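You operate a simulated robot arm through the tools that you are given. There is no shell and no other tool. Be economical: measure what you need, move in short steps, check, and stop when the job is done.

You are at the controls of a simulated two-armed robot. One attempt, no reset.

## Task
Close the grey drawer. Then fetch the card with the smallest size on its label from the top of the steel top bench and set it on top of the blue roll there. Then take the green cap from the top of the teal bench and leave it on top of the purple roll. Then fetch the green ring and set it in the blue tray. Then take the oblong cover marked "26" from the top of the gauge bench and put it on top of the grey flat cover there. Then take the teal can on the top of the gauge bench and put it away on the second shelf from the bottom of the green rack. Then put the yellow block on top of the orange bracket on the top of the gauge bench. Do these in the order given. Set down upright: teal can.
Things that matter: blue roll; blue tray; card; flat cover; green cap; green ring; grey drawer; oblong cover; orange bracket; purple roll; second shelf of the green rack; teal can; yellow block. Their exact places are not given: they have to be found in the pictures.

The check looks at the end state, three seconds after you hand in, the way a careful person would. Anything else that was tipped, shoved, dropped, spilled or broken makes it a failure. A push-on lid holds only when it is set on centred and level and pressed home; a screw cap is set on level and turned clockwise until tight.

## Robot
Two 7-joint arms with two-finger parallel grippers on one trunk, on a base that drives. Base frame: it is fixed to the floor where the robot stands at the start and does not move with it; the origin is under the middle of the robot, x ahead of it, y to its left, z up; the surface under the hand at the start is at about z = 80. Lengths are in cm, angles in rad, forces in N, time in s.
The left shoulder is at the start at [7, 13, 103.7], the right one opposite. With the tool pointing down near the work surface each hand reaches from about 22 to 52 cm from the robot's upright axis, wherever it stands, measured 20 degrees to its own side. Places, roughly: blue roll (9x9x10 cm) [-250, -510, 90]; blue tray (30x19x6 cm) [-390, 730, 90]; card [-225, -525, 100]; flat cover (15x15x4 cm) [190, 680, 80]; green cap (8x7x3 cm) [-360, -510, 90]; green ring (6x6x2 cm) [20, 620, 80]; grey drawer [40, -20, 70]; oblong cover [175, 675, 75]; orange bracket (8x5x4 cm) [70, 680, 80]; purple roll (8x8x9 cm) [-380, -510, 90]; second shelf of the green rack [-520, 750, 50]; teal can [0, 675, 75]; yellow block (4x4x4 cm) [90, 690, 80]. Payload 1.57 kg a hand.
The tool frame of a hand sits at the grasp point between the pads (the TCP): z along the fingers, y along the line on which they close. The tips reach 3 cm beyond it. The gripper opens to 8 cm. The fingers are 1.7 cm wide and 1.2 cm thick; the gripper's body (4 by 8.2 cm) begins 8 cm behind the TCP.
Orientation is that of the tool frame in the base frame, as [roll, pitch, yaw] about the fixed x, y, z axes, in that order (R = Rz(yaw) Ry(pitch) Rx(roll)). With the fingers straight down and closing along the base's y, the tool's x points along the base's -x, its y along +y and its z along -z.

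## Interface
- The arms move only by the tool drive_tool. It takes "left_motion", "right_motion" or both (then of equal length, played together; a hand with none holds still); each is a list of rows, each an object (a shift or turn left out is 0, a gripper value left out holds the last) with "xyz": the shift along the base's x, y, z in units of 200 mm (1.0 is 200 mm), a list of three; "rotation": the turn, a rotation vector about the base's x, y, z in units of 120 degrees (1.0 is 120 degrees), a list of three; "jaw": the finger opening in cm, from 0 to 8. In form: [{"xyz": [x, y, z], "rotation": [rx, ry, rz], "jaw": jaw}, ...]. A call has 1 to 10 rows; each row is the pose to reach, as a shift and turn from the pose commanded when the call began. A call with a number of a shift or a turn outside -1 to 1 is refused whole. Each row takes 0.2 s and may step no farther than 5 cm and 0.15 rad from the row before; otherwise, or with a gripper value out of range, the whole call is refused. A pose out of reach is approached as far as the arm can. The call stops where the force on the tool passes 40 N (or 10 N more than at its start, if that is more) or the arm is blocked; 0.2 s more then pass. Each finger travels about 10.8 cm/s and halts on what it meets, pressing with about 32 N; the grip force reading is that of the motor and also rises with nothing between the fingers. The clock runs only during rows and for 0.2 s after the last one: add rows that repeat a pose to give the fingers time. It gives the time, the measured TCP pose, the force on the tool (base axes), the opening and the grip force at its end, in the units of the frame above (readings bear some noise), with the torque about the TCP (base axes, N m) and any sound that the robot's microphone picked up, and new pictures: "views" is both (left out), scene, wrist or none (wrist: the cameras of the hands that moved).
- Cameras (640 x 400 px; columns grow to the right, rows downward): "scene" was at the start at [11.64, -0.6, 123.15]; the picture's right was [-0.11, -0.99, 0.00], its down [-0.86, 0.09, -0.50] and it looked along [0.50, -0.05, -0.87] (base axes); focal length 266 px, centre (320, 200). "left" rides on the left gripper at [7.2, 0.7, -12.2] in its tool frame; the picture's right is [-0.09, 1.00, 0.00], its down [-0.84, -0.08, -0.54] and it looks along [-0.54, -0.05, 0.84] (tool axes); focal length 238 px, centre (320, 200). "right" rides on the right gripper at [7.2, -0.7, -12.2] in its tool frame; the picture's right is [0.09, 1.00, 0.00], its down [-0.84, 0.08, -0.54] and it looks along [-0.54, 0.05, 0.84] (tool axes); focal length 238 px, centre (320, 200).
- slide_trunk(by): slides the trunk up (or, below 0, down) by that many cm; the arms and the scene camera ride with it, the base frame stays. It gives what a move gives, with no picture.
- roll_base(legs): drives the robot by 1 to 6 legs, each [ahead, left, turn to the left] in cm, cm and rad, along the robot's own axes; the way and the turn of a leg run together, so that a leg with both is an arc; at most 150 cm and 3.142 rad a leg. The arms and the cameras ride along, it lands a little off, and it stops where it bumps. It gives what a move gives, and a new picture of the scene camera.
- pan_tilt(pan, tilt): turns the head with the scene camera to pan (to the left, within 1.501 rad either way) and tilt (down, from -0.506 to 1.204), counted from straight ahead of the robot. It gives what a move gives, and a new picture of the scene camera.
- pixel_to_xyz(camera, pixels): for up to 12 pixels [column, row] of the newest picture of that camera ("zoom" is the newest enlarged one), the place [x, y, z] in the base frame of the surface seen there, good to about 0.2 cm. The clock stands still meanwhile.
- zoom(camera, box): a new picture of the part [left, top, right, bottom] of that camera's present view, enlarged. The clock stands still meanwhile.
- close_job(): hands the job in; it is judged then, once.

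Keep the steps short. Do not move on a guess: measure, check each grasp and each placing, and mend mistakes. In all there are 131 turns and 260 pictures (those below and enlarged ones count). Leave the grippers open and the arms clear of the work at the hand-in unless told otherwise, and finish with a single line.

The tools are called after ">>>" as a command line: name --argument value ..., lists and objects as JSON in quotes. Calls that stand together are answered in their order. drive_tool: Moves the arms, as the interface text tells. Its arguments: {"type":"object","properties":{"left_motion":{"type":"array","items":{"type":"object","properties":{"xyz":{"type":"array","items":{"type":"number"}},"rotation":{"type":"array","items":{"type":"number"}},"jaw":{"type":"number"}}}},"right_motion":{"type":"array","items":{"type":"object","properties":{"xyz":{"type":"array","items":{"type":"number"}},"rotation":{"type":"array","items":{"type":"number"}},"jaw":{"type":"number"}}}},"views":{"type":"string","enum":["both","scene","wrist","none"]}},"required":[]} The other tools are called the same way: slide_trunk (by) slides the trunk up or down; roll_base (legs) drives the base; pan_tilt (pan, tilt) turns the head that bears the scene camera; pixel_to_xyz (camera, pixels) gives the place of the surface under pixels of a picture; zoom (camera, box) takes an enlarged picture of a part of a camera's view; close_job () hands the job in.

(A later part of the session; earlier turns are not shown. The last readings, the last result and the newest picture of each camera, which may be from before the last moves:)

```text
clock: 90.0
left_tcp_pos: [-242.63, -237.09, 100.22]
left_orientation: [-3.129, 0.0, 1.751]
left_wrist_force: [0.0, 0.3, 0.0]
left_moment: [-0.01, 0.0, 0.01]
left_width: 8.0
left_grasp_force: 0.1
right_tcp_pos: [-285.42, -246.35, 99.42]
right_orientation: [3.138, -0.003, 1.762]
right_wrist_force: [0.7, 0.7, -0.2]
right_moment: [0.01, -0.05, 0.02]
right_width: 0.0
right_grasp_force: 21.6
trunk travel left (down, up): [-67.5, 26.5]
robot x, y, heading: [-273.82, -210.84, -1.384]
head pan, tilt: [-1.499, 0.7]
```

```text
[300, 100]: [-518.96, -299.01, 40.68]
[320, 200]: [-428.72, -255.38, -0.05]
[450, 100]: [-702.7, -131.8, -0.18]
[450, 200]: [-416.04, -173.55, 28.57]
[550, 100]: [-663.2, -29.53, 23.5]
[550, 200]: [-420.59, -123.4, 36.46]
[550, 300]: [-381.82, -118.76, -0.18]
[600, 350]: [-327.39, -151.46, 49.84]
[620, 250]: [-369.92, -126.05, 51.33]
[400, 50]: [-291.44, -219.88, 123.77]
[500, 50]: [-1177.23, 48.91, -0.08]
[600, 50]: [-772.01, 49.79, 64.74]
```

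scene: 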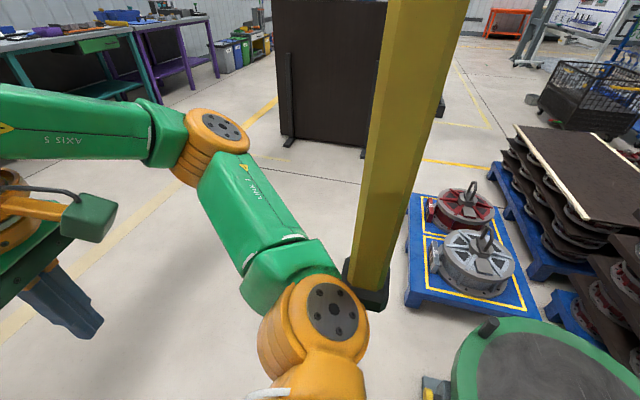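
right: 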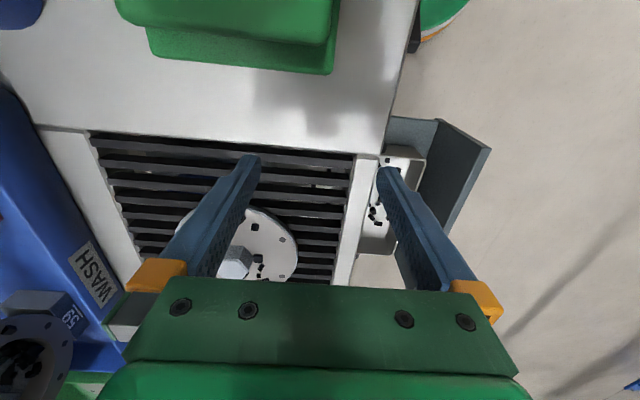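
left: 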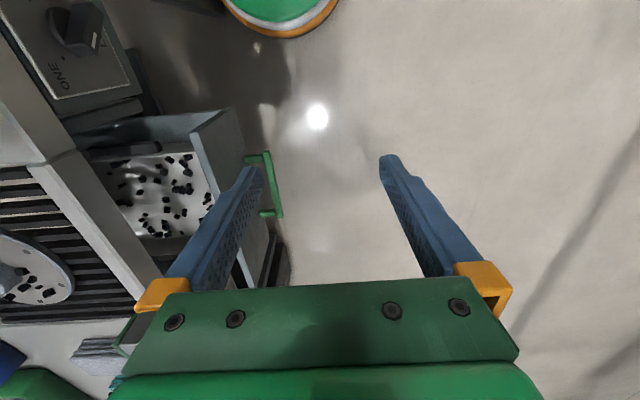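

A yellow post stands right beside my right elbow at about (-292,-220). I'll measure the jack's near edge to find the free way.

>>> pixel_to_xyz --camera "scene" --pixels '[[365, 270], [400, 150], [375, 200], [380, 298], [350, 268]]'

>>> pan_tilt --pan 0.5 --tilt 0.6

>>> pixel_to_xyz --camera "scene" --pixels '[[320, 200], [350, 200], [380, 200], [400, 200], [420, 200], [350, 250], [380, 250], [400, 250], [300, 300], [350, 300], [300, 100], [340, 100]]'

```text
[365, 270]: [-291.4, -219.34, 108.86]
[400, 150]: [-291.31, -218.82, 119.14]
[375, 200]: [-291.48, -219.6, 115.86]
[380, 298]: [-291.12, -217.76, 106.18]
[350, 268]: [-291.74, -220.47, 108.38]
```

```text
clock: 91.9
left_tcp_pos: [-242.71, -237.07, 100.17]
left_orientation: [-3.13, 0.0, 1.75]
left_wrist_force: [0.4, 0.3, -0.1]
left_moment: [-0.02, 0.01, 0.01]
left_width: 7.99
left_grasp_force: 0.1
right_tcp_pos: [-285.37, -246.36, 99.41]
right_orientation: [3.138, -0.003, 1.764]
right_wrist_force: [-0.5, 0.1, -0.8]
right_moment: [0.0, 0.06, -0.01]
right_width: 0.0
right_grasp_force: 22.0
trunk travel left (down, up): [-67.5, 26.5]
robot x, y, heading: [-273.79, -210.65, -1.388]
head pan, tilt: [0.499, 0.6]
```

scene: 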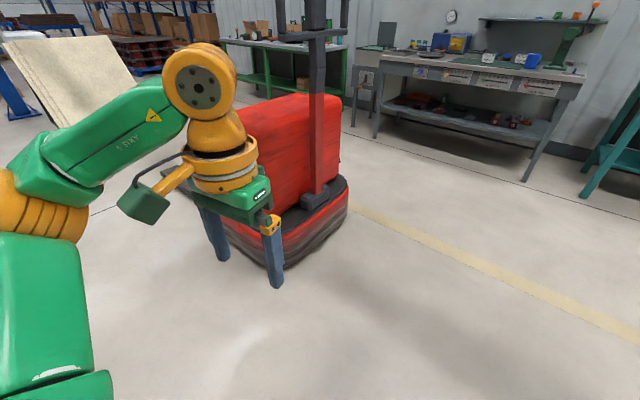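

```text
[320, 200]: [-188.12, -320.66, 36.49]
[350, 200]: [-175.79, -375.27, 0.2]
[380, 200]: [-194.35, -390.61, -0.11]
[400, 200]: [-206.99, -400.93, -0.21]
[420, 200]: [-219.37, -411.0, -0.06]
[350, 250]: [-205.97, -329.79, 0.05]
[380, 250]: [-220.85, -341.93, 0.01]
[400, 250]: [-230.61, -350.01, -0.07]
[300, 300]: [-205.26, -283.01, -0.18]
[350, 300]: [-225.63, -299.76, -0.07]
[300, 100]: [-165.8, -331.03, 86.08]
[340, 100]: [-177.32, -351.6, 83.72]
```

The jack's edge is at x≈-203 and the post at x≈-292. I'll strafe left 28, straighten, go forward 62 past the post, strafe right 15 and continue to y≈-400.

>>> roll_base --legs '[[0, 28, 0], [0, 0, -0.185], [65, 0, 0], [0, -22, 0], [130, 0, 0], [0, 40, 0]]'

>>> pan_tilt --pan 0.0 --tilt 0.5

>>> zoom --camera "scene" --box '[120, 60, 520, 310]'

```text
clock: 107.3
left_tcp_pos: [-205.37, -430.14, 101.42]
left_orientation: [3.132, 0.02, 1.561]
left_wrist_force: [-0.3, -0.1, 0.1]
left_moment: [-0.01, 0.01, 0.02]
left_width: 8.01
left_grasp_force: 0.1
right_tcp_pos: [-248.99, -431.19, 99.73]
right_orientation: [3.118, 0.02, 1.574]
right_wrist_force: [0.5, -0.3, 0.3]
right_moment: [0.0, -0.01, 0.0]
right_width: 0.0
right_grasp_force: 21.3
trunk travel left (down, up): [-67.5, 26.5]
robot x, y, heading: [-228.95, -400.78, -1.577]
head pan, tilt: [0.499, 0.6]
```

scene: 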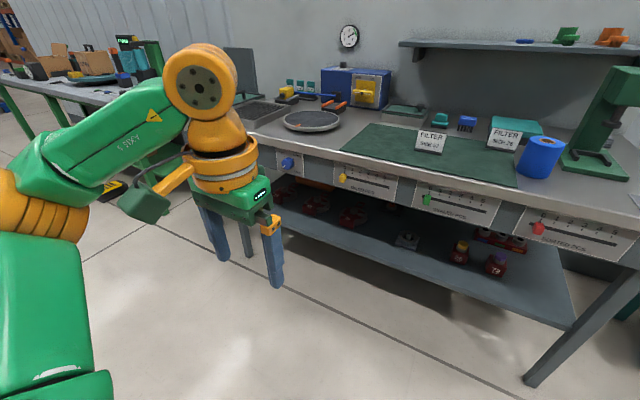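

```text
clock: 108.2
left_tcp_pos: [-205.32, -430.09, 101.47]
left_orientation: [3.135, 0.02, 1.563]
left_wrist_force: [0.5, -0.7, 0.7]
left_moment: [-0.02, 0.02, 0.02]
left_width: 7.98
left_grasp_force: 0.1
right_tcp_pos: [-249.05, -431.18, 99.9]
right_orientation: [3.12, 0.02, 1.575]
right_wrist_force: [-0.6, -0.3, -0.9]
right_moment: [0.0, 0.0, 0.0]
right_width: 0.0
right_grasp_force: 21.3
trunk travel left (down, up): [-67.5, 26.5]
robot x, y, heading: [-229.2, -400.37, -1.579]
head pan, tilt: [0.0, 0.499]
```

scene: 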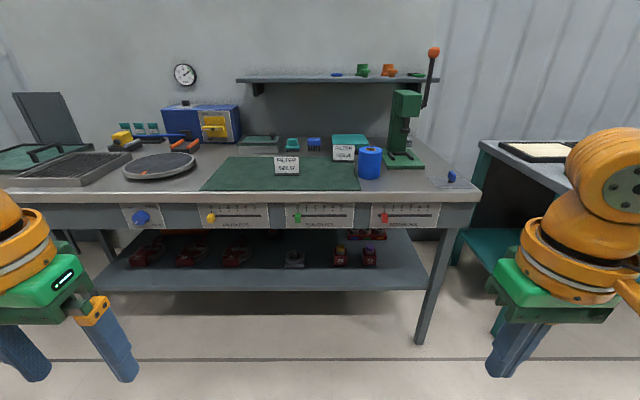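

```text
1.60 times, centred on (320, 185) of scene
```

zoom: 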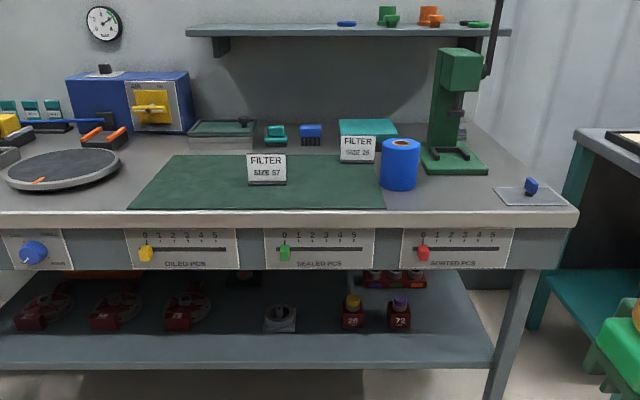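

I can see two cards, "57" and about "26", plus the blue roll at (370,162). I'll zoom to read the labels, check for more cards and measure.

>>> zoom --camera "scene" --box '[240, 115, 450, 215]'

>>> pixel_to_xyz --camera "zoom" --pixels '[[140, 132], [315, 90], [315, 115], [315, 133], [285, 115], [345, 115], [395, 103], [396, 135], [368, 140], [425, 140], [395, 98], [320, 75]]'

```text
3.05 times, centred on (345, 165) of scene
```

zoom: 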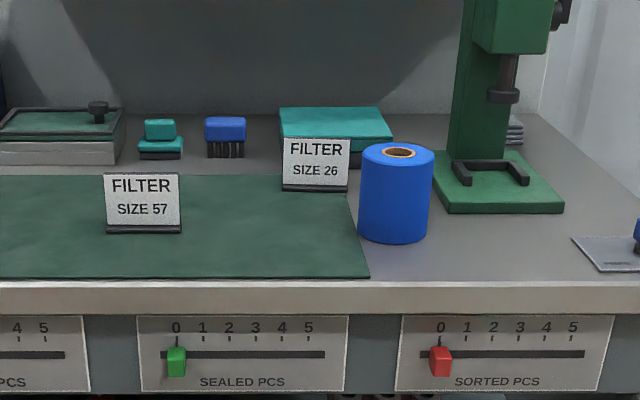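

```text
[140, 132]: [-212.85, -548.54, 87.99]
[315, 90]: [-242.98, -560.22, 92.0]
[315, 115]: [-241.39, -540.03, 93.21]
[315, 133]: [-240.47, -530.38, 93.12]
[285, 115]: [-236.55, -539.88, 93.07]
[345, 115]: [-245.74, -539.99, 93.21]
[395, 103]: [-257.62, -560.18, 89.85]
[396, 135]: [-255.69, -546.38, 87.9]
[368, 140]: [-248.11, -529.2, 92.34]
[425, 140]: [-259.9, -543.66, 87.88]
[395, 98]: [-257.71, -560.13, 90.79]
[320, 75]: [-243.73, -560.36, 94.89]
```

Card 26 is the smallest. The measurements look as if they came from the earlier zoom, so I'll repeat them on this one.

>>> pixel_to_xyz --camera "zoom" --pixels '[[316, 150], [316, 178], [316, 189], [287, 160], [346, 160], [397, 150], [396, 200], [366, 200], [428, 200], [370, 152], [397, 240], [420, 153]]'

```text
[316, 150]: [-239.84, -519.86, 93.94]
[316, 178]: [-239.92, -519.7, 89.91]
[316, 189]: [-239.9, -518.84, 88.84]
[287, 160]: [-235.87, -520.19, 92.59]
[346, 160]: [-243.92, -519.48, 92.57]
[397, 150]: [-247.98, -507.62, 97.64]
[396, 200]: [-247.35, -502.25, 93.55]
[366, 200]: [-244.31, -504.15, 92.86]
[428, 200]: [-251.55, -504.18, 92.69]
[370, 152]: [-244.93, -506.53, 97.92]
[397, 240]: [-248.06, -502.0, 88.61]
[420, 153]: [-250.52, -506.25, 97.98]
```

Card 26 is centred at x -240, y -519.8, z 88–95.5. The roll is centred at about (-248,-506.5), with its top at z 98 and the bench at 88. I'll raise the trunk 10 and drive in 66.

>>> slide_trunk --by 12

>>> roll_base --legs '[[66, 0, 0]]'

>>> pan_tilt --pan -0.2 --tilt 0.9

```text
clock: 109.7
left_tcp_pos: [-205.2, -430.26, 113.42]
left_orientation: [3.134, 0.02, 1.562]
left_wrist_force: [0.4, 0.2, 0.4]
left_moment: [0.01, -0.04, 0.0]
left_width: 8.02
left_grasp_force: 0.2
right_tcp_pos: [-248.95, -431.22, 111.77]
right_orientation: [3.12, 0.018, 1.574]
right_wrist_force: [0.3, -0.5, 0.2]
right_moment: [-0.01, 0.01, -0.01]
right_width: 0.01
right_grasp_force: 21.2
trunk travel left (down, up): [-79.5, 14.5]
robot x, y, heading: [-229.32, -400.31, -1.575]
head pan, tilt: [0.0, 0.499]
```

```text
clock: 113.4
left_tcp_pos: [-205.68, -495.75, 113.46]
left_orientation: [3.133, 0.022, 1.564]
left_wrist_force: [0.1, -0.2, 0.3]
left_moment: [-0.03, 0.01, -0.01]
left_width: 7.98
left_grasp_force: 0.1
right_tcp_pos: [-249.34, -496.95, 111.76]
right_orientation: [3.118, 0.019, 1.576]
right_wrist_force: [0.4, 0.5, 0.3]
right_moment: [0.0, 0.03, 0.01]
right_width: 0.0
right_grasp_force: 21.0
trunk travel left (down, up): [-79.5, 14.5]
robot x, y, heading: [-229.4, -466.24, -1.578]
head pan, tilt: [0.0, 0.499]
```

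scene: 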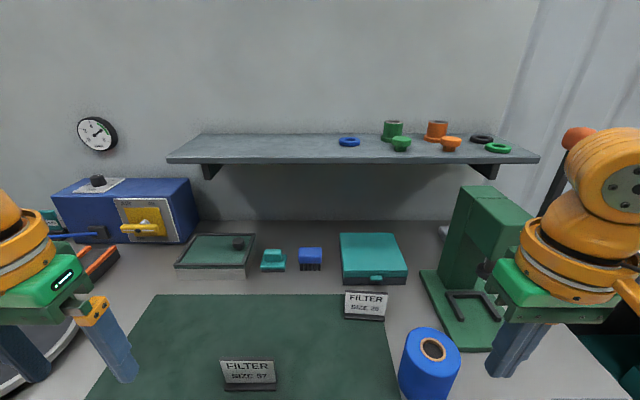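

```text
clock: 114.2
left_tcp_pos: [-205.64, -495.93, 113.4]
left_orientation: [3.134, 0.022, 1.566]
left_wrist_force: [0.2, 0.3, 0.2]
left_moment: [0.0, 0.0, -0.01]
left_width: 8.0
left_grasp_force: 0.0
right_tcp_pos: [-249.37, -497.11, 111.67]
right_orientation: [3.12, 0.02, 1.576]
right_wrist_force: [0.0, 0.1, 0.4]
right_moment: [0.01, -0.01, 0.01]
right_width: 0.0
right_grasp_force: 21.2
trunk travel left (down, up): [-79.5, 14.5]
robot x, y, heading: [-229.69, -466.49, -1.576]
head pan, tilt: [-0.201, 0.901]
```

scene: 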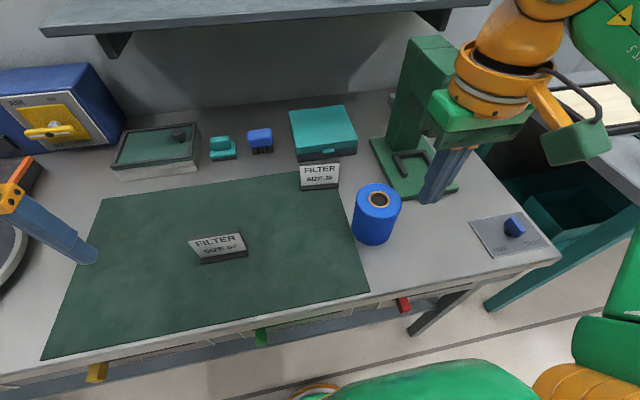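

The robot is in position. I'll measure the press, card and roll again from here.

>>> zoom --camera "scene" --box '[270, 80, 470, 260]'

>>> pixel_to_xyz --camera "scene" --pixels '[[302, 166], [336, 162], [303, 187], [338, 184], [380, 188], [377, 207], [361, 197], [396, 195], [378, 145], [400, 70], [410, 40], [325, 115]]'

```text
2.22 times, centred on (370, 170) of scene
```

zoom: 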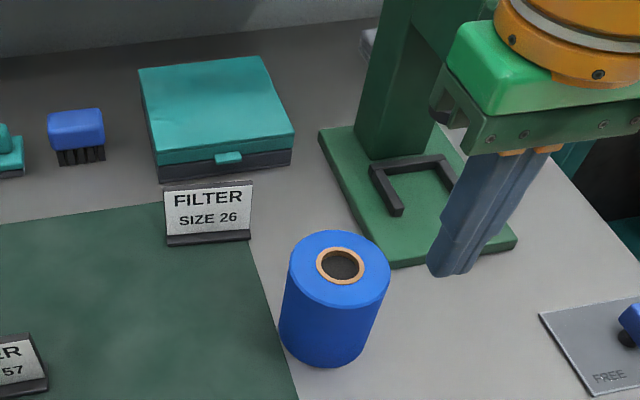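

```text
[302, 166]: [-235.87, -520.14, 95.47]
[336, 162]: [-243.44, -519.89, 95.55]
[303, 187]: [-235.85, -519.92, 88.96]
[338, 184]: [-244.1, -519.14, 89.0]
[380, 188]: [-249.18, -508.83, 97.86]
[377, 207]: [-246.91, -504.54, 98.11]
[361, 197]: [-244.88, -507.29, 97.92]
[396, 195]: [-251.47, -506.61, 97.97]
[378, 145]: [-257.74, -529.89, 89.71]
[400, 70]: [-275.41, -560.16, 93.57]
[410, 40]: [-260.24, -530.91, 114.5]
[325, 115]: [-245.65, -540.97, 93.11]
```

I'll rotate the right hand -90° about the vertical so it closes along y, and bring it above the card at (-239.8,-520).

>>> drive_tool --right_motion '[{"xyz": [0.05, -0.11, 0], "rotation": [0, 0, -0.071], "jaw": 5}, {"xyz": [0.1, -0.23, 0], "rotation": [0, 0, -0.142]}, {"xyz": [0.15, -0.34, 0], "rotation": [0, 0, -0.213]}, {"xyz": [0.2, -0.46, 0], "rotation": [0, 0, -0.284]}, {"xyz": [0.25, -0.57, 0], "rotation": [0, 0, -0.355]}, {"xyz": [0.3, -0.69, 0], "rotation": [0, 0, -0.426]}, {"xyz": [0.36, -0.8, 0], "rotation": [0, 0, -0.497]}, {"xyz": [0.4, -0.91, 0], "rotation": [0, 0, -0.568]}, {"xyz": [0.45, -1.0, 0], "rotation": [0, 0, -0.639]}, {"xyz": [0.478, -1.0, 0], "rotation": [0, 0, -0.71]}]' --views "wrist"

```text
clock: 116.5
left_tcp_pos: [-205.46, -495.86, 113.44]
left_orientation: [3.134, 0.021, 1.565]
left_wrist_force: [-0.4, 0.8, 0.6]
left_moment: [-0.01, 0.02, 0.01]
left_width: 8.02
left_grasp_force: 0.1
right_tcp_pos: [-240.94, -512.35, 110.13]
right_orientation: [3.117, 0.019, 0.116]
right_wrist_force: [1.2, -0.6, 0.4]
right_moment: [0.02, 0.04, 0.02]
right_width: 4.98
right_grasp_force: 0.0
right hand out of reach, approached as far as the arm can: row 7, 8, 9, 10
trunk travel left (down, up): [-79.5, 14.5]
robot x, y, heading: [-229.57, -466.21, -1.579]
head pan, tilt: [-0.201, 0.901]
```

right: 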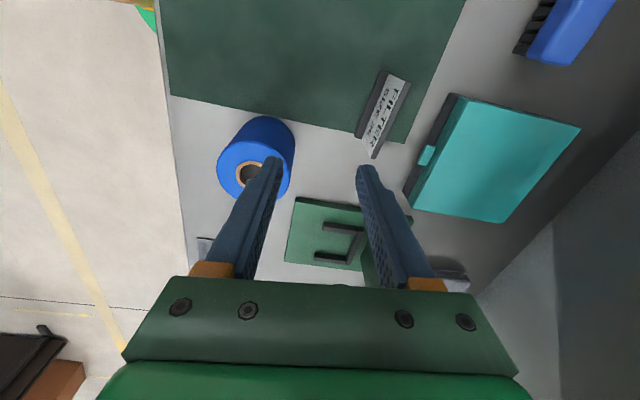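

The right arm reaches its limit about 8 cm short, so I'll drive 8 cm closer.

>>> roll_base --legs '[[8, 0, 0]]'

```text
clock: 117.5
left_tcp_pos: [-205.71, -503.41, 113.6]
left_orientation: [3.135, 0.025, 1.565]
left_wrist_force: [0.3, 0.2, 0.0]
left_moment: [-0.06, 0.01, 0.0]
left_width: 7.98
left_grasp_force: 0.1
right_tcp_pos: [-241.07, -519.92, 110.49]
right_orientation: [3.113, 0.02, 0.118]
right_wrist_force: [0.1, 0.7, 0.0]
right_moment: [-0.02, 0.01, -0.02]
right_width: 5.0
right_grasp_force: 0.1
trunk travel left (down, up): [-79.5, 14.5]
robot x, y, heading: [-229.26, -474.37, -1.576]
head pan, tilt: [-0.201, 0.901]
```

scene: 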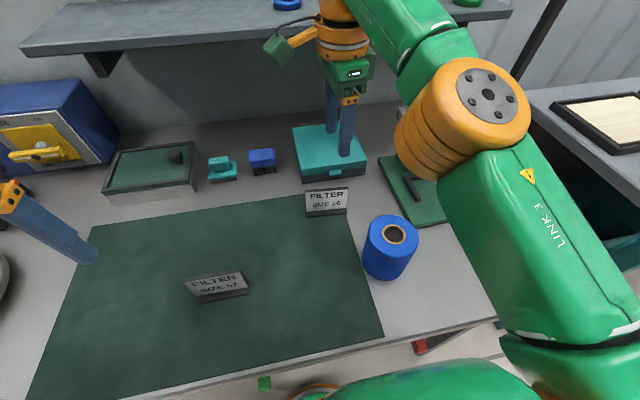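

Now over the card. I'll finish the rotation and start descending, then check the pose.

>>> drive_tool --right_motion '[{"xyz": [0, 0.05, -0.1], "rotation": [0, 0, -0.05]}, {"xyz": [0, 0.1, -0.25], "rotation": [0, 0, -0.05]}, {"xyz": [0, 0.1, -0.25], "rotation": [0, 0, -0.05]}]' --views "wrist"

>>> pixel_to_xyz --camera "scene" --pixels '[[306, 192], [347, 187], [307, 216], [347, 211], [326, 189]]'

```text
clock: 118.3
left_tcp_pos: [-205.64, -503.85, 113.34]
left_orientation: [3.135, 0.019, 1.562]
left_wrist_force: [0.1, 0.0, 0.1]
left_moment: [0.0, 0.01, 0.0]
left_width: 7.97
left_grasp_force: 0.1
right_tcp_pos: [-241.01, -518.45, 105.19]
right_orientation: [3.12, 0.019, 0.011]
right_wrist_force: [1.2, -0.7, 0.5]
right_moment: [0.0, 0.0, -0.01]
right_width: 4.99
right_grasp_force: 0.0
trunk travel left (down, up): [-79.5, 14.5]
robot x, y, heading: [-229.23, -474.21, -1.581]
head pan, tilt: [-0.201, 0.901]
```

right: 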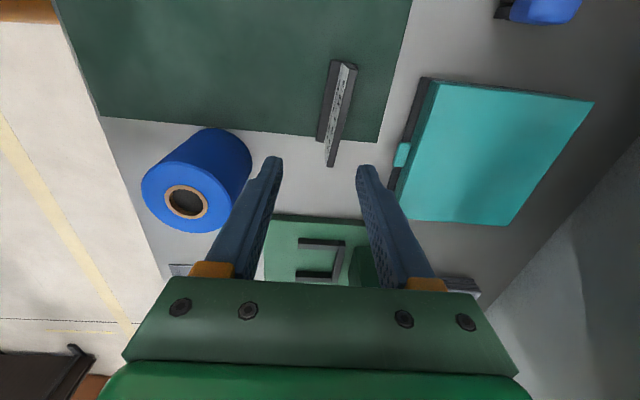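

```text
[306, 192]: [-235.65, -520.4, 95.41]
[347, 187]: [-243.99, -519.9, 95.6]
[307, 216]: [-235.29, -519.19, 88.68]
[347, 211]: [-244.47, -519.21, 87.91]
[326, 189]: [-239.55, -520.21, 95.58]
```

I'll align to the card (centre -239.8,-520, yaw -0.06) and descend to TCP z 93.6.

>>> drive_tool --right_motion '[{"xyz": [0.06, -0.073, 0], "rotation": [0, 0, -0.033]}, {"xyz": [0.06, -0.073, -0.2], "rotation": [0, 0, -0.033]}, {"xyz": [0.06, -0.073, -0.4], "rotation": [0, 0, -0.033]}, {"xyz": [0.06, -0.073, -0.58], "rotation": [0, 0, -0.033]}, {"xyz": [0.06, -0.073, -0.58], "rotation": [0, 0, -0.033]}]' --views "both"

```text
clock: 119.5
left_tcp_pos: [-205.67, -503.94, 113.4]
left_orientation: [3.133, 0.022, 1.564]
left_wrist_force: [0.1, 1.1, -0.5]
left_moment: [0.01, -0.01, -0.03]
left_width: 8.01
left_grasp_force: 0.0
right_tcp_pos: [-239.85, -519.87, 93.57]
right_orientation: [3.119, 0.02, -0.056]
right_wrist_force: [-0.6, -0.6, 0.3]
right_moment: [0.02, -0.01, 0.02]
right_width: 5.0
right_grasp_force: 0.1
trunk travel left (down, up): [-79.5, 14.5]
robot x, y, heading: [-229.4, -474.35, -1.579]
head pan, tilt: [-0.201, 0.901]
```

scene: 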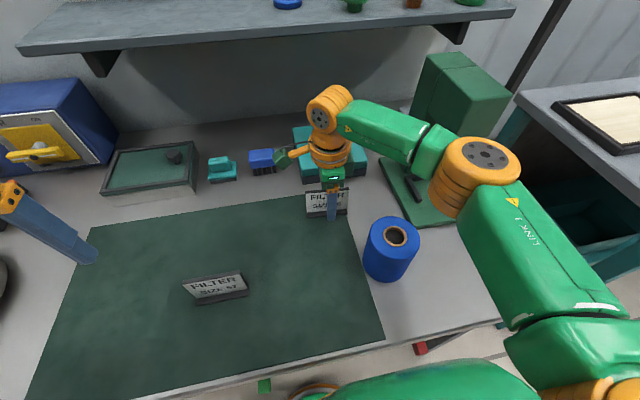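
right: 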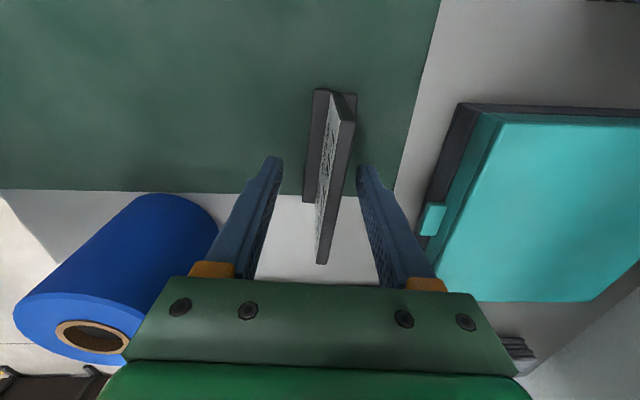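

The panel is between the fingers. I'll close, wait and lift 2 cm.

>>> drive_tool --right_motion '[{"xyz": [0, 0, 0], "jaw": 0}, {"xyz": [0, 0, 0], "jaw": 0}, {"xyz": [0, 0, 0], "jaw": 0}, {"xyz": [0, 0, 0], "jaw": 0}, {"xyz": [0, 0, 0.1], "jaw": 0}, {"xyz": [0, 0, 0.3], "jaw": 0}, {"xyz": [0, 0, 0.5], "jaw": 0}, {"xyz": [0, 0, 0.7], "jaw": 0}]' --views "both"

```text
clock: 121.3
left_tcp_pos: [-205.68, -503.84, 113.4]
left_orientation: [3.135, 0.023, 1.564]
left_wrist_force: [0.3, -1.0, -0.1]
left_moment: [0.01, -0.01, 0.01]
left_width: 8.0
left_grasp_force: 0.0
right_tcp_pos: [-239.91, -519.72, 107.6]
right_orientation: [3.119, 0.019, -0.055]
right_wrist_force: [0.3, 0.1, -0.2]
right_moment: [-0.04, 0.01, 0.03]
right_width: 0.73
right_grasp_force: 26.8
trunk travel left (down, up): [-79.5, 14.5]
robot x, y, heading: [-229.55, -474.27, -1.572]
head pan, tilt: [-0.201, 0.901]
```

scene: 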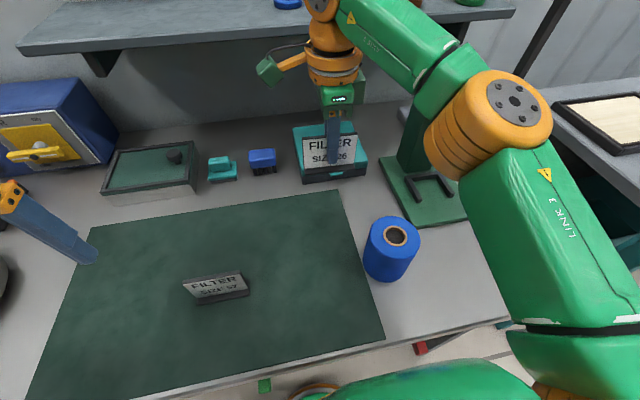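
right: 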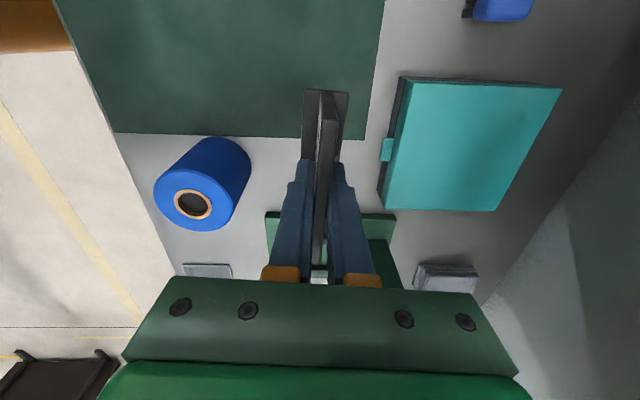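

The card is held. I'll measure the roll's rim for its exact centre.

>>> zoom --camera "scene" --box '[340, 200, 440, 290]'

>>> pixel_to_xyz --camera "scene" --pixels '[[374, 230], [412, 227], [395, 219], [390, 248], [375, 275], [362, 240], [418, 245]]'

```text
4.44 times, centred on (390, 245) of scene
```

zoom: 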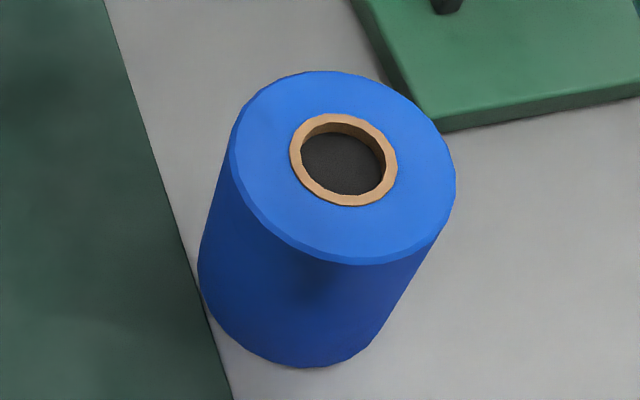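

```text
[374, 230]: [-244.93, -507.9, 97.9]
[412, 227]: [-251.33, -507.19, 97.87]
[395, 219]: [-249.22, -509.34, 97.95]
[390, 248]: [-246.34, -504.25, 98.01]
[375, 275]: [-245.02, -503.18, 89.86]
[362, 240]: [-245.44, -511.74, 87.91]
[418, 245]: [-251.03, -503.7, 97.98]
```

>>> pixel_to_xyz --camera "zoom" --pixels '[[238, 150], [448, 185], [315, 78], [365, 258], [296, 150], [392, 172], [335, 118], [350, 202]]'

```text
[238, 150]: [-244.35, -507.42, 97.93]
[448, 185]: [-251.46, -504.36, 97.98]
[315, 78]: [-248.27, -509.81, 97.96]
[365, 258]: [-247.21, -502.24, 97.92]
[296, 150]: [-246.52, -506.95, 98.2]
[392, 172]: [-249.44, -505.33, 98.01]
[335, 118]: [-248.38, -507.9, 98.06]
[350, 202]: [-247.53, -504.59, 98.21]
```

The roll's centre is at (-247.9,-506.1). I'll move the card over it at the current height.

>>> drive_tool --right_motion '[{"xyz": [-0.1, 0.17, 0]}, {"xyz": [-0.2, 0.34, 0]}, {"xyz": [-0.3, 0.51, 0]}, {"xyz": [-0.4, 0.685, 0]}, {"xyz": [-0.4, 0.685, -0.1]}, {"xyz": [-0.4, 0.685, -0.1]}]' --views "both"

```text
clock: 122.7
left_tcp_pos: [-205.61, -503.89, 113.54]
left_orientation: [3.135, 0.021, 1.564]
left_wrist_force: [0.1, 0.7, 0.9]
left_moment: [-0.01, 0.02, -0.01]
left_width: 8.01
left_grasp_force: 0.2
right_tcp_pos: [-247.86, -506.15, 105.62]
right_orientation: [3.118, 0.02, -0.054]
right_wrist_force: [0.1, 0.8, 0.0]
right_moment: [-0.02, 0.01, -0.01]
right_width: 0.72
right_grasp_force: 26.5
trunk travel left (down, up): [-79.5, 14.5]
robot x, y, heading: [-229.54, -474.27, -1.576]
head pan, tilt: [-0.201, 0.901]
```

scene: 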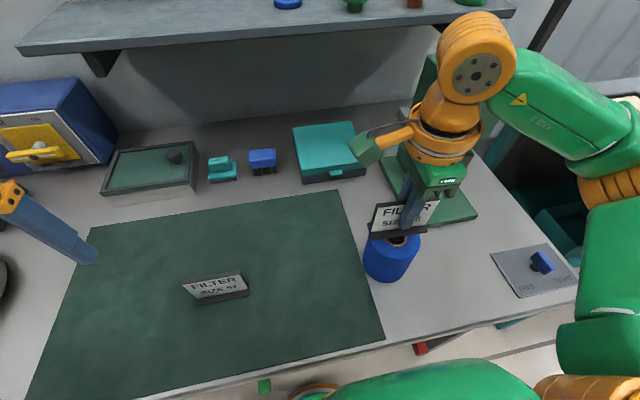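
right: 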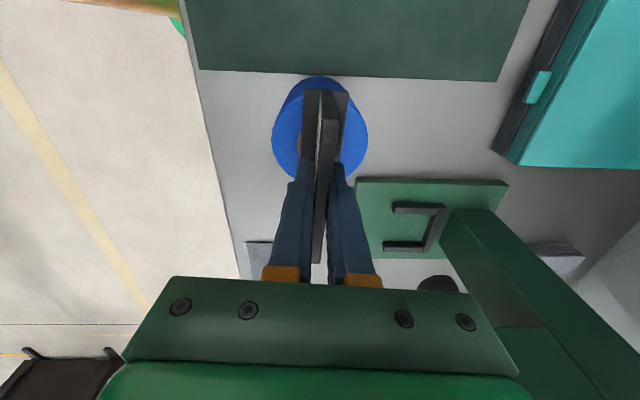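

I'll check the card's base height and position over the roll.

>>> zoom --camera "scene" --box '[350, 180, 460, 290]'

>>> pixel_to_xyz --camera "scene" --pixels '[[373, 235], [426, 229], [400, 233], [375, 208], [438, 200]]'

```text
3.64 times, centred on (405, 235) of scene
```

zoom: 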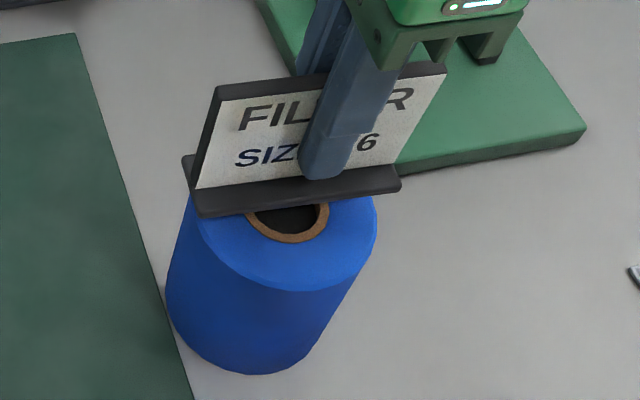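

```text
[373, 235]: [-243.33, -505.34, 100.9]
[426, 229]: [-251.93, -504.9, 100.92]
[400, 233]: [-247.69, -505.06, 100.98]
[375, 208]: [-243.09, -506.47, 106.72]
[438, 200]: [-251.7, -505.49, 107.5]
```

The base is centred, about 2.1 above the roll. I'll lower 1.9–2.1 in small steps and read the force.

>>> drive_tool --right_motion '[{"xyz": [0, 0, -0.05]}, {"xyz": [0, 0, -0.08]}, {"xyz": [0, 0, -0.095]}, {"xyz": [0, 0, -0.105]}, {"xyz": [0, 0, -0.105]}]' --views "none"

>>> zoom --camera "scene" --box '[350, 180, 460, 290]'

```text
clock: 123.9
left_tcp_pos: [-205.58, -503.9, 113.23]
left_orientation: [3.133, 0.022, 1.564]
left_wrist_force: [0.3, 0.0, -0.1]
left_moment: [0.04, -0.01, 0.0]
left_width: 7.97
left_grasp_force: 0.1
right_tcp_pos: [-247.97, -506.18, 103.41]
right_orientation: [3.118, 0.019, -0.055]
right_wrist_force: [-0.9, -0.8, -0.6]
right_moment: [0.05, 0.0, 0.0]
right_width: 0.72
right_grasp_force: 27.0
trunk travel left (down, up): [-79.5, 14.5]
robot x, y, heading: [-229.64, -474.42, -1.579]
head pan, tilt: [-0.201, 0.901]
```

```text
3.64 times, centred on (405, 235) of scene
```

zoom: 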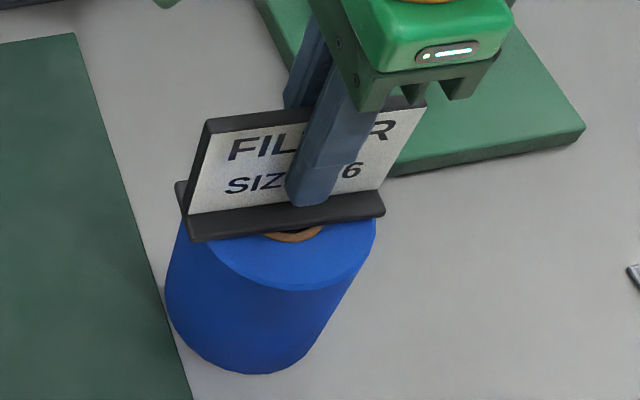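

No contact yet; the force is still near 0. I'll lower a little further in 1 mm steps.

>>> drive_tool --right_motion '[{"xyz": [0, 0, -0.005]}, {"xyz": [0, 0, -0.01]}, {"xyz": [0, 0, -0.015]}, {"xyz": [0, 0, -0.015]}]' --views "none"

>>> pixel_to_xyz --camera "scene" --pixels '[[401, 247], [385, 245], [400, 241], [403, 251]]'

```text
clock: 124.9
left_tcp_pos: [-205.64, -503.82, 113.39]
left_orientation: [3.134, 0.021, 1.565]
left_wrist_force: [0.3, 0.0, 0.1]
left_moment: [0.0, -0.02, 0.03]
left_width: 7.99
left_grasp_force: 0.0
right_tcp_pos: [-247.88, -506.1, 103.42]
right_orientation: [3.119, 0.02, -0.057]
right_wrist_force: [0.8, -0.1, 0.1]
right_moment: [0.0, 0.01, 0.0]
right_width: 0.71
right_grasp_force: 26.4
trunk travel left (down, up): [-79.5, 14.5]
robot x, y, heading: [-229.4, -474.22, -1.58]
head pan, tilt: [-0.201, 0.901]
```

```text
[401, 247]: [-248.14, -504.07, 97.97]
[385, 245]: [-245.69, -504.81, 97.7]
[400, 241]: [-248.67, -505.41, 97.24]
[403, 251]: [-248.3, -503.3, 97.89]
```

>>> drive_tool --right_motion '[{"xyz": [0, 0, -0.01]}, {"xyz": [0, 0, -0.02]}, {"xyz": [0, 0, -0.02]}]' --views "none"

>>> zoom --camera "scene" --box '[350, 180, 460, 290]'

```text
clock: 125.7
left_tcp_pos: [-205.56, -503.8, 113.5]
left_orientation: [3.134, 0.025, 1.564]
left_wrist_force: [-0.2, -0.2, 0.5]
left_moment: [0.02, 0.02, -0.02]
left_width: 8.02
left_grasp_force: 0.1
right_tcp_pos: [-247.82, -506.05, 102.88]
right_orientation: [3.116, 0.018, -0.055]
right_wrist_force: [-3.5, -5.4, 25.6]
right_moment: [0.06, -0.03, 0.01]
right_width: 0.76
right_grasp_force: 26.2
trunk travel left (down, up): [-79.5, 14.5]
robot x, y, heading: [-229.65, -474.05, -1.57]
head pan, tilt: [-0.201, 0.901]
```

```text
3.64 times, centred on (405, 235) of scene
```

zoom: 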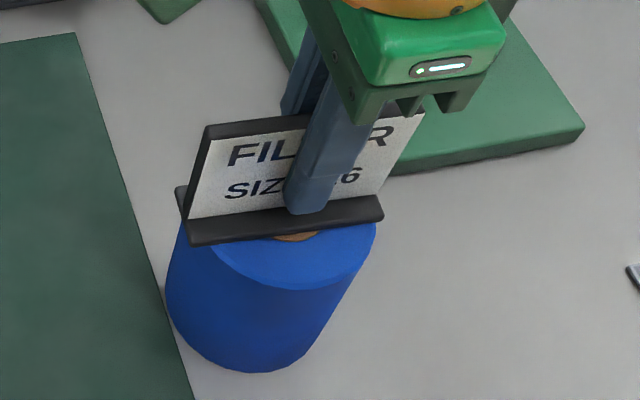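

It has contact at 25 N. I'll ease up 2 mm, open, then lift.

>>> drive_tool --right_motion '[{"xyz": [0, 0, 0.01]}, {"xyz": [0, 0, 0.01], "jaw": 2}, {"xyz": [0, 0, 0.01], "jaw": 4}, {"xyz": [0, 0, 0.01], "jaw": 4}, {"xyz": [0, 0, 0.1]}, {"xyz": [0, 0, 0.25]}, {"xyz": [0, 0, 0.4]}, {"xyz": [0, 0, 0.6]}]' --views "both"

>>> zoom --camera "scene" --box '[330, 170, 460, 290]'

```text
clock: 127.5
left_tcp_pos: [-205.62, -503.88, 113.5]
left_orientation: [3.135, 0.023, 1.564]
left_wrist_force: [-0.7, 0.6, -0.4]
left_moment: [-0.03, -0.02, 0.02]
left_width: 8.02
left_grasp_force: 0.1
right_tcp_pos: [-247.83, -506.12, 115.02]
right_orientation: [3.118, 0.019, -0.055]
right_wrist_force: [0.1, -0.4, 0.0]
right_moment: [-0.04, 0.02, 0.0]
right_width: 3.99
right_grasp_force: 0.1
trunk travel left (down, up): [-79.5, 14.5]
robot x, y, heading: [-229.41, -473.97, -1.576]
head pan, tilt: [-0.201, 0.901]
```

scene: 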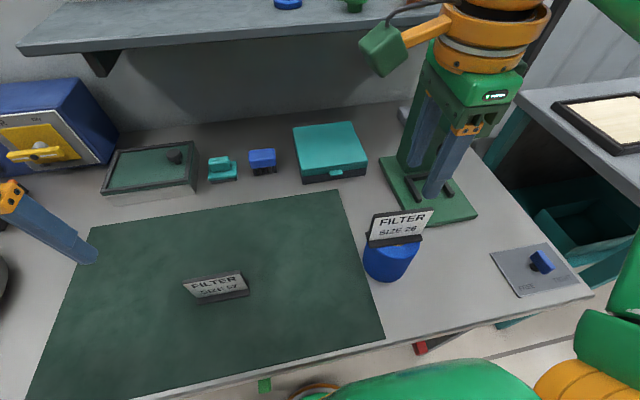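
right: 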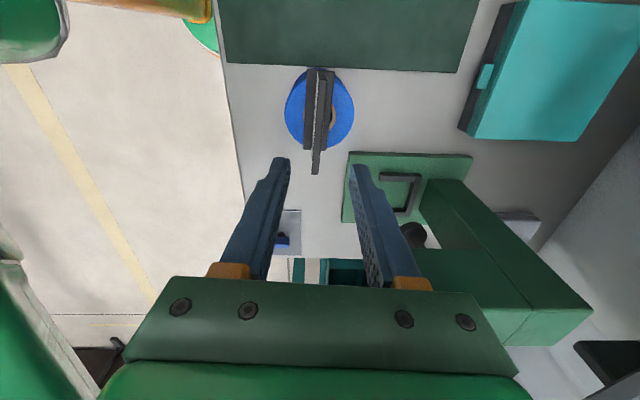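

```text
3.33 times, centred on (395, 230) of scene
```

zoom: 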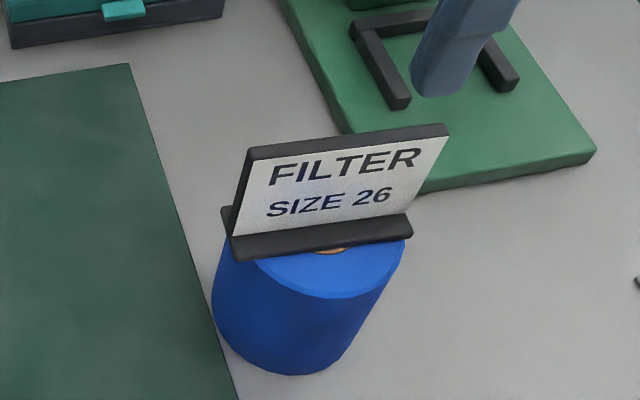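

Card 26 stands on the roll. I'll back off 60 and strafe right about 135 to the teal bench.

>>> roll_base --legs '[[-60, 0, 0], [0, -138, 0]]'

>>> pan_tilt --pan 0.0 --tilt 0.6

>>> zoom --camera "scene" --box '[160, 60, 480, 260]'

```text
clock: 137.4
left_tcp_pos: [-343.1, -442.76, 113.4]
left_orientation: [3.134, 0.022, 1.553]
left_wrist_force: [-0.1, -0.2, 0.2]
left_moment: [0.03, -0.03, -0.02]
left_width: 7.99
left_grasp_force: 0.1
right_tcp_pos: [-385.44, -444.54, 114.85]
right_orientation: [3.118, 0.019, -0.067]
right_wrist_force: [0.5, 0.7, 0.5]
right_moment: [0.03, 0.0, 0.02]
right_width: 3.97
right_grasp_force: 0.0
trunk travel left (down, up): [-79.5, 14.5]
robot x, y, heading: [-367.07, -412.54, -1.585]
head pan, tilt: [-0.201, 0.901]
```

scene: 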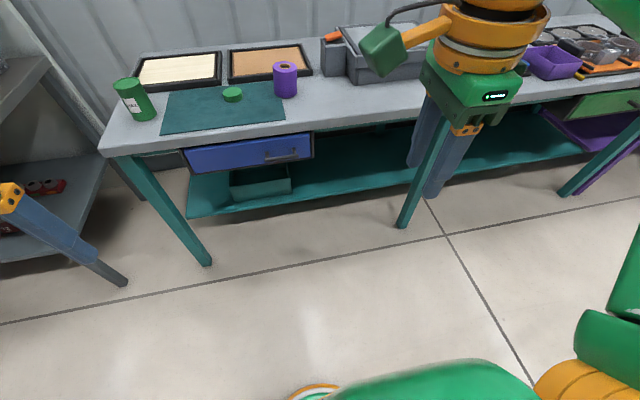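

```text
clock: 138.2
left_tcp_pos: [-343.34, -442.82, 113.41]
left_orientation: [3.134, 0.02, 1.555]
left_wrist_force: [0.2, 0.2, -0.2]
left_moment: [-0.04, 0.01, -0.02]
left_width: 7.97
left_grasp_force: 0.0
right_tcp_pos: [-385.56, -444.64, 114.98]
right_orientation: [3.118, 0.019, -0.065]
right_wrist_force: [-0.2, -0.4, -0.3]
right_moment: [0.01, 0.0, -0.02]
right_width: 4.0
right_grasp_force: 0.2
trunk travel left (down, up): [-79.5, 14.5]
robot x, y, heading: [-366.77, -413.06, -1.587]
head pan, tilt: [0.0, 0.6]
```

scene: 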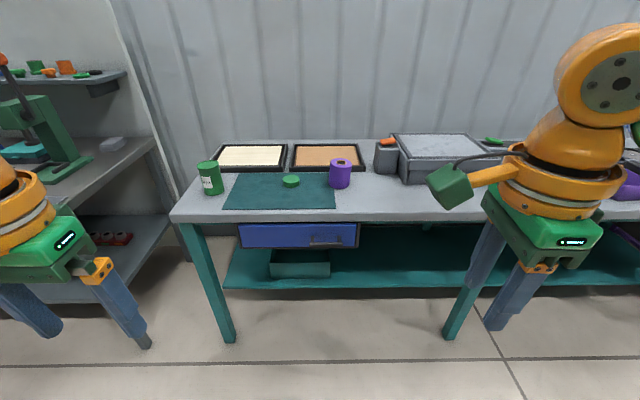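

```text
2.00 times, centred on (320, 160) of scene
```

zoom: 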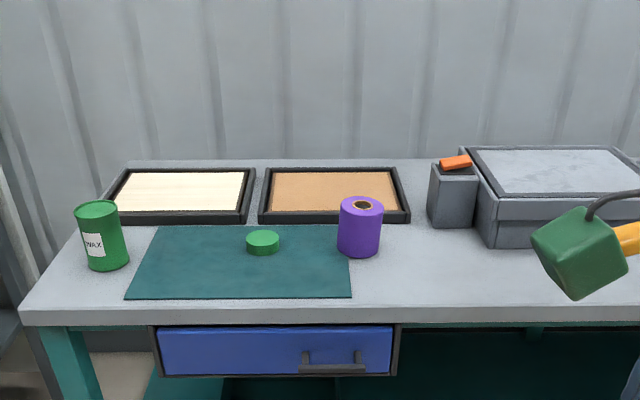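

The green cap is at (290,181) and the purple roll at (340,172). I'll measure them.

>>> pixel_to_xyz --camera "zoom" --pixels '[[262, 236], [248, 238], [277, 237], [262, 231], [262, 242], [262, 252], [347, 205], [378, 208], [360, 211], [358, 250], [361, 205], [200, 280]]'

>>> zoom --camera "scene" --box '[270, 145, 370, 205]'

```text
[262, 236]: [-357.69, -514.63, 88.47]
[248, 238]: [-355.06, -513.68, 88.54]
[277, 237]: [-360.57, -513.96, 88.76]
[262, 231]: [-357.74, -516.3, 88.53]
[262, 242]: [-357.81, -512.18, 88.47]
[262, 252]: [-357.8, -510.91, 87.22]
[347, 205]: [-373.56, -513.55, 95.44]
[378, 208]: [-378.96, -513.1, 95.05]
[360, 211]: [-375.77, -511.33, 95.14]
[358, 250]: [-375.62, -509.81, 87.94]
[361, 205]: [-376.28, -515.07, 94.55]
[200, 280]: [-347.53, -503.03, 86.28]
```

```text
6.40 times, centred on (320, 175) of scene
```

zoom: 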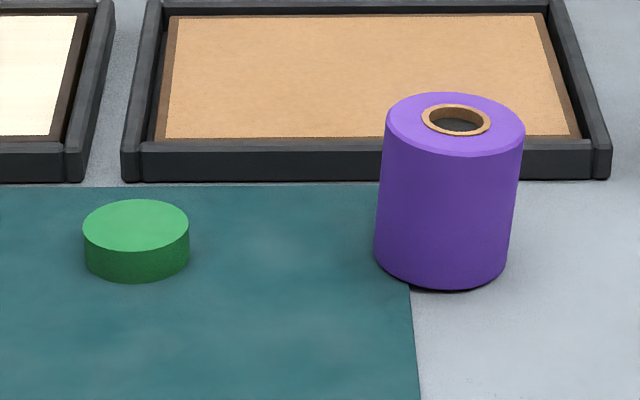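

The cap is centred at (-357.75,-514.2) with its top at 88.5 on a mat at 86.3. The roll is centred near (-376.2,-513.3) with its top at 95.2. I'll turn the right hand back to close along x, then drive in.

>>> drive_tool --right_motion '[{"rotation": [0, 0, 0.071], "jaw": 8}, {"rotation": [0, 0, 0.142]}, {"rotation": [0, 0, 0.213]}, {"rotation": [0, 0, 0.284]}, {"rotation": [0, 0, 0.355]}, {"rotation": [0, 0, 0.426]}, {"rotation": [0, 0, 0.497]}, {"rotation": [0, 0, 0.568]}, {"rotation": [0, 0, 0.639]}, {"rotation": [0, 0, 0.71]}]' --views "none"

>>> roll_base --legs '[[0, 15, 0.014], [61, 0, 0]]'

>>> pan_tilt --pan -0.1 --tilt 0.95

```text
clock: 140.4
left_tcp_pos: [-343.2, -442.73, 113.5]
left_orientation: [3.135, 0.021, 1.552]
left_wrist_force: [0.7, -0.6, 0.1]
left_moment: [-0.05, -0.01, -0.02]
left_width: 8.0
left_grasp_force: 0.1
right_tcp_pos: [-385.56, -444.48, 114.81]
right_orientation: [3.119, 0.019, 1.421]
right_wrist_force: [-0.2, -1.4, 0.6]
right_moment: [-0.02, -0.05, -0.01]
right_width: 7.98
right_grasp_force: 0.1
trunk travel left (down, up): [-79.5, 14.5]
robot x, y, heading: [-366.83, -412.74, -1.584]
head pan, tilt: [0.0, 0.6]
```

```text
clock: 144.8
left_tcp_pos: [-328.06, -503.79, 113.41]
left_orientation: [3.134, 0.022, 1.566]
left_wrist_force: [-0.9, 0.4, 0.6]
left_moment: [0.03, -0.01, -0.04]
left_width: 8.01
left_grasp_force: 0.0
right_tcp_pos: [-370.21, -506.18, 114.88]
right_orientation: [3.119, 0.02, 1.435]
right_wrist_force: [0.0, -0.3, -0.1]
right_moment: [0.02, 0.01, 0.0]
right_width: 7.98
right_grasp_force: 0.0
trunk travel left (down, up): [-79.5, 14.5]
robot x, y, heading: [-352.16, -474.49, -1.573]
head pan, tilt: [0.0, 0.6]
```

scene: 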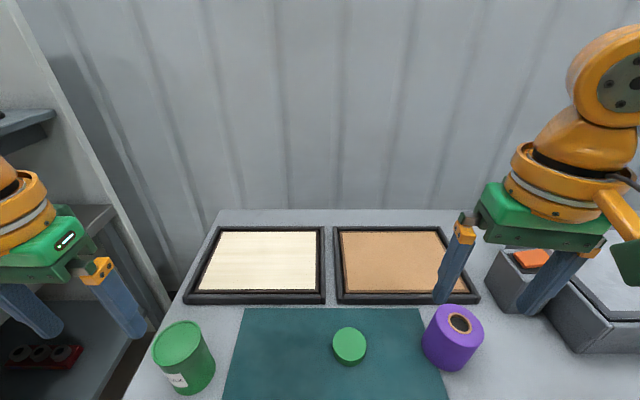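

```text
clock: 145.6
left_tcp_pos: [-328.02, -504.03, 113.44]
left_orientation: [3.135, 0.021, 1.568]
left_wrist_force: [0.1, -1.2, 0.4]
left_moment: [-0.01, -0.01, 0.0]
left_width: 7.97
left_grasp_force: 0.1
right_tcp_pos: [-370.35, -506.25, 114.77]
right_orientation: [3.119, 0.018, 1.435]
right_wrist_force: [0.4, 0.3, 0.4]
right_moment: [-0.01, -0.04, -0.01]
right_width: 8.0
right_grasp_force: 0.1
trunk travel left (down, up): [-79.5, 14.5]
robot x, y, heading: [-352.2, -474.58, -1.573]
head pan, tilt: [-0.099, 0.949]
```

scene: 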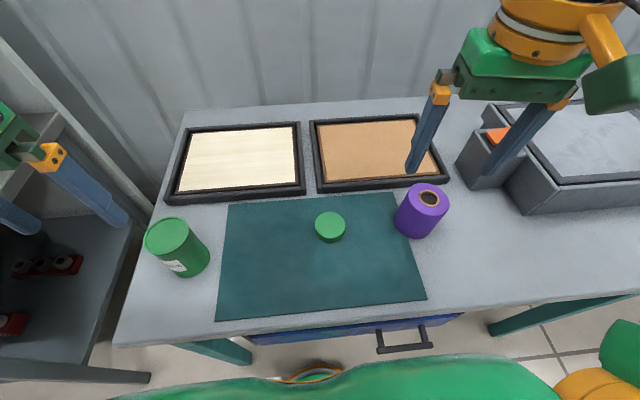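

Now precise measures of the cap edges and the roll rim.

>>> zoom --camera "scene" --box '[290, 170, 460, 260]'

>>> pixel_to_xyz --camera "scene" --pixels '[[317, 223], [343, 224], [330, 213], [330, 234], [330, 224], [408, 200], [446, 200], [430, 187], [424, 210], [419, 196], [440, 196]]'

```text
3.76 times, centred on (375, 215) of scene
```

zoom: 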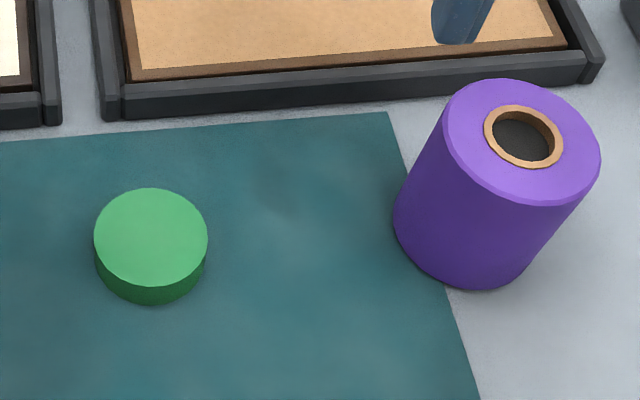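

```text
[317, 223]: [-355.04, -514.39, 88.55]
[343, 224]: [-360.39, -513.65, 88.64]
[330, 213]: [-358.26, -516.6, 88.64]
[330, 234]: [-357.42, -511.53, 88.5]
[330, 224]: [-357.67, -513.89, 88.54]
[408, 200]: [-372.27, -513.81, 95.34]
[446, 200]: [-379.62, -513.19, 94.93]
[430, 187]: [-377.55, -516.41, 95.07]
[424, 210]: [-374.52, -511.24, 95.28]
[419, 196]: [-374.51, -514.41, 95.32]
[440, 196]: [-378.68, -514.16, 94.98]
```

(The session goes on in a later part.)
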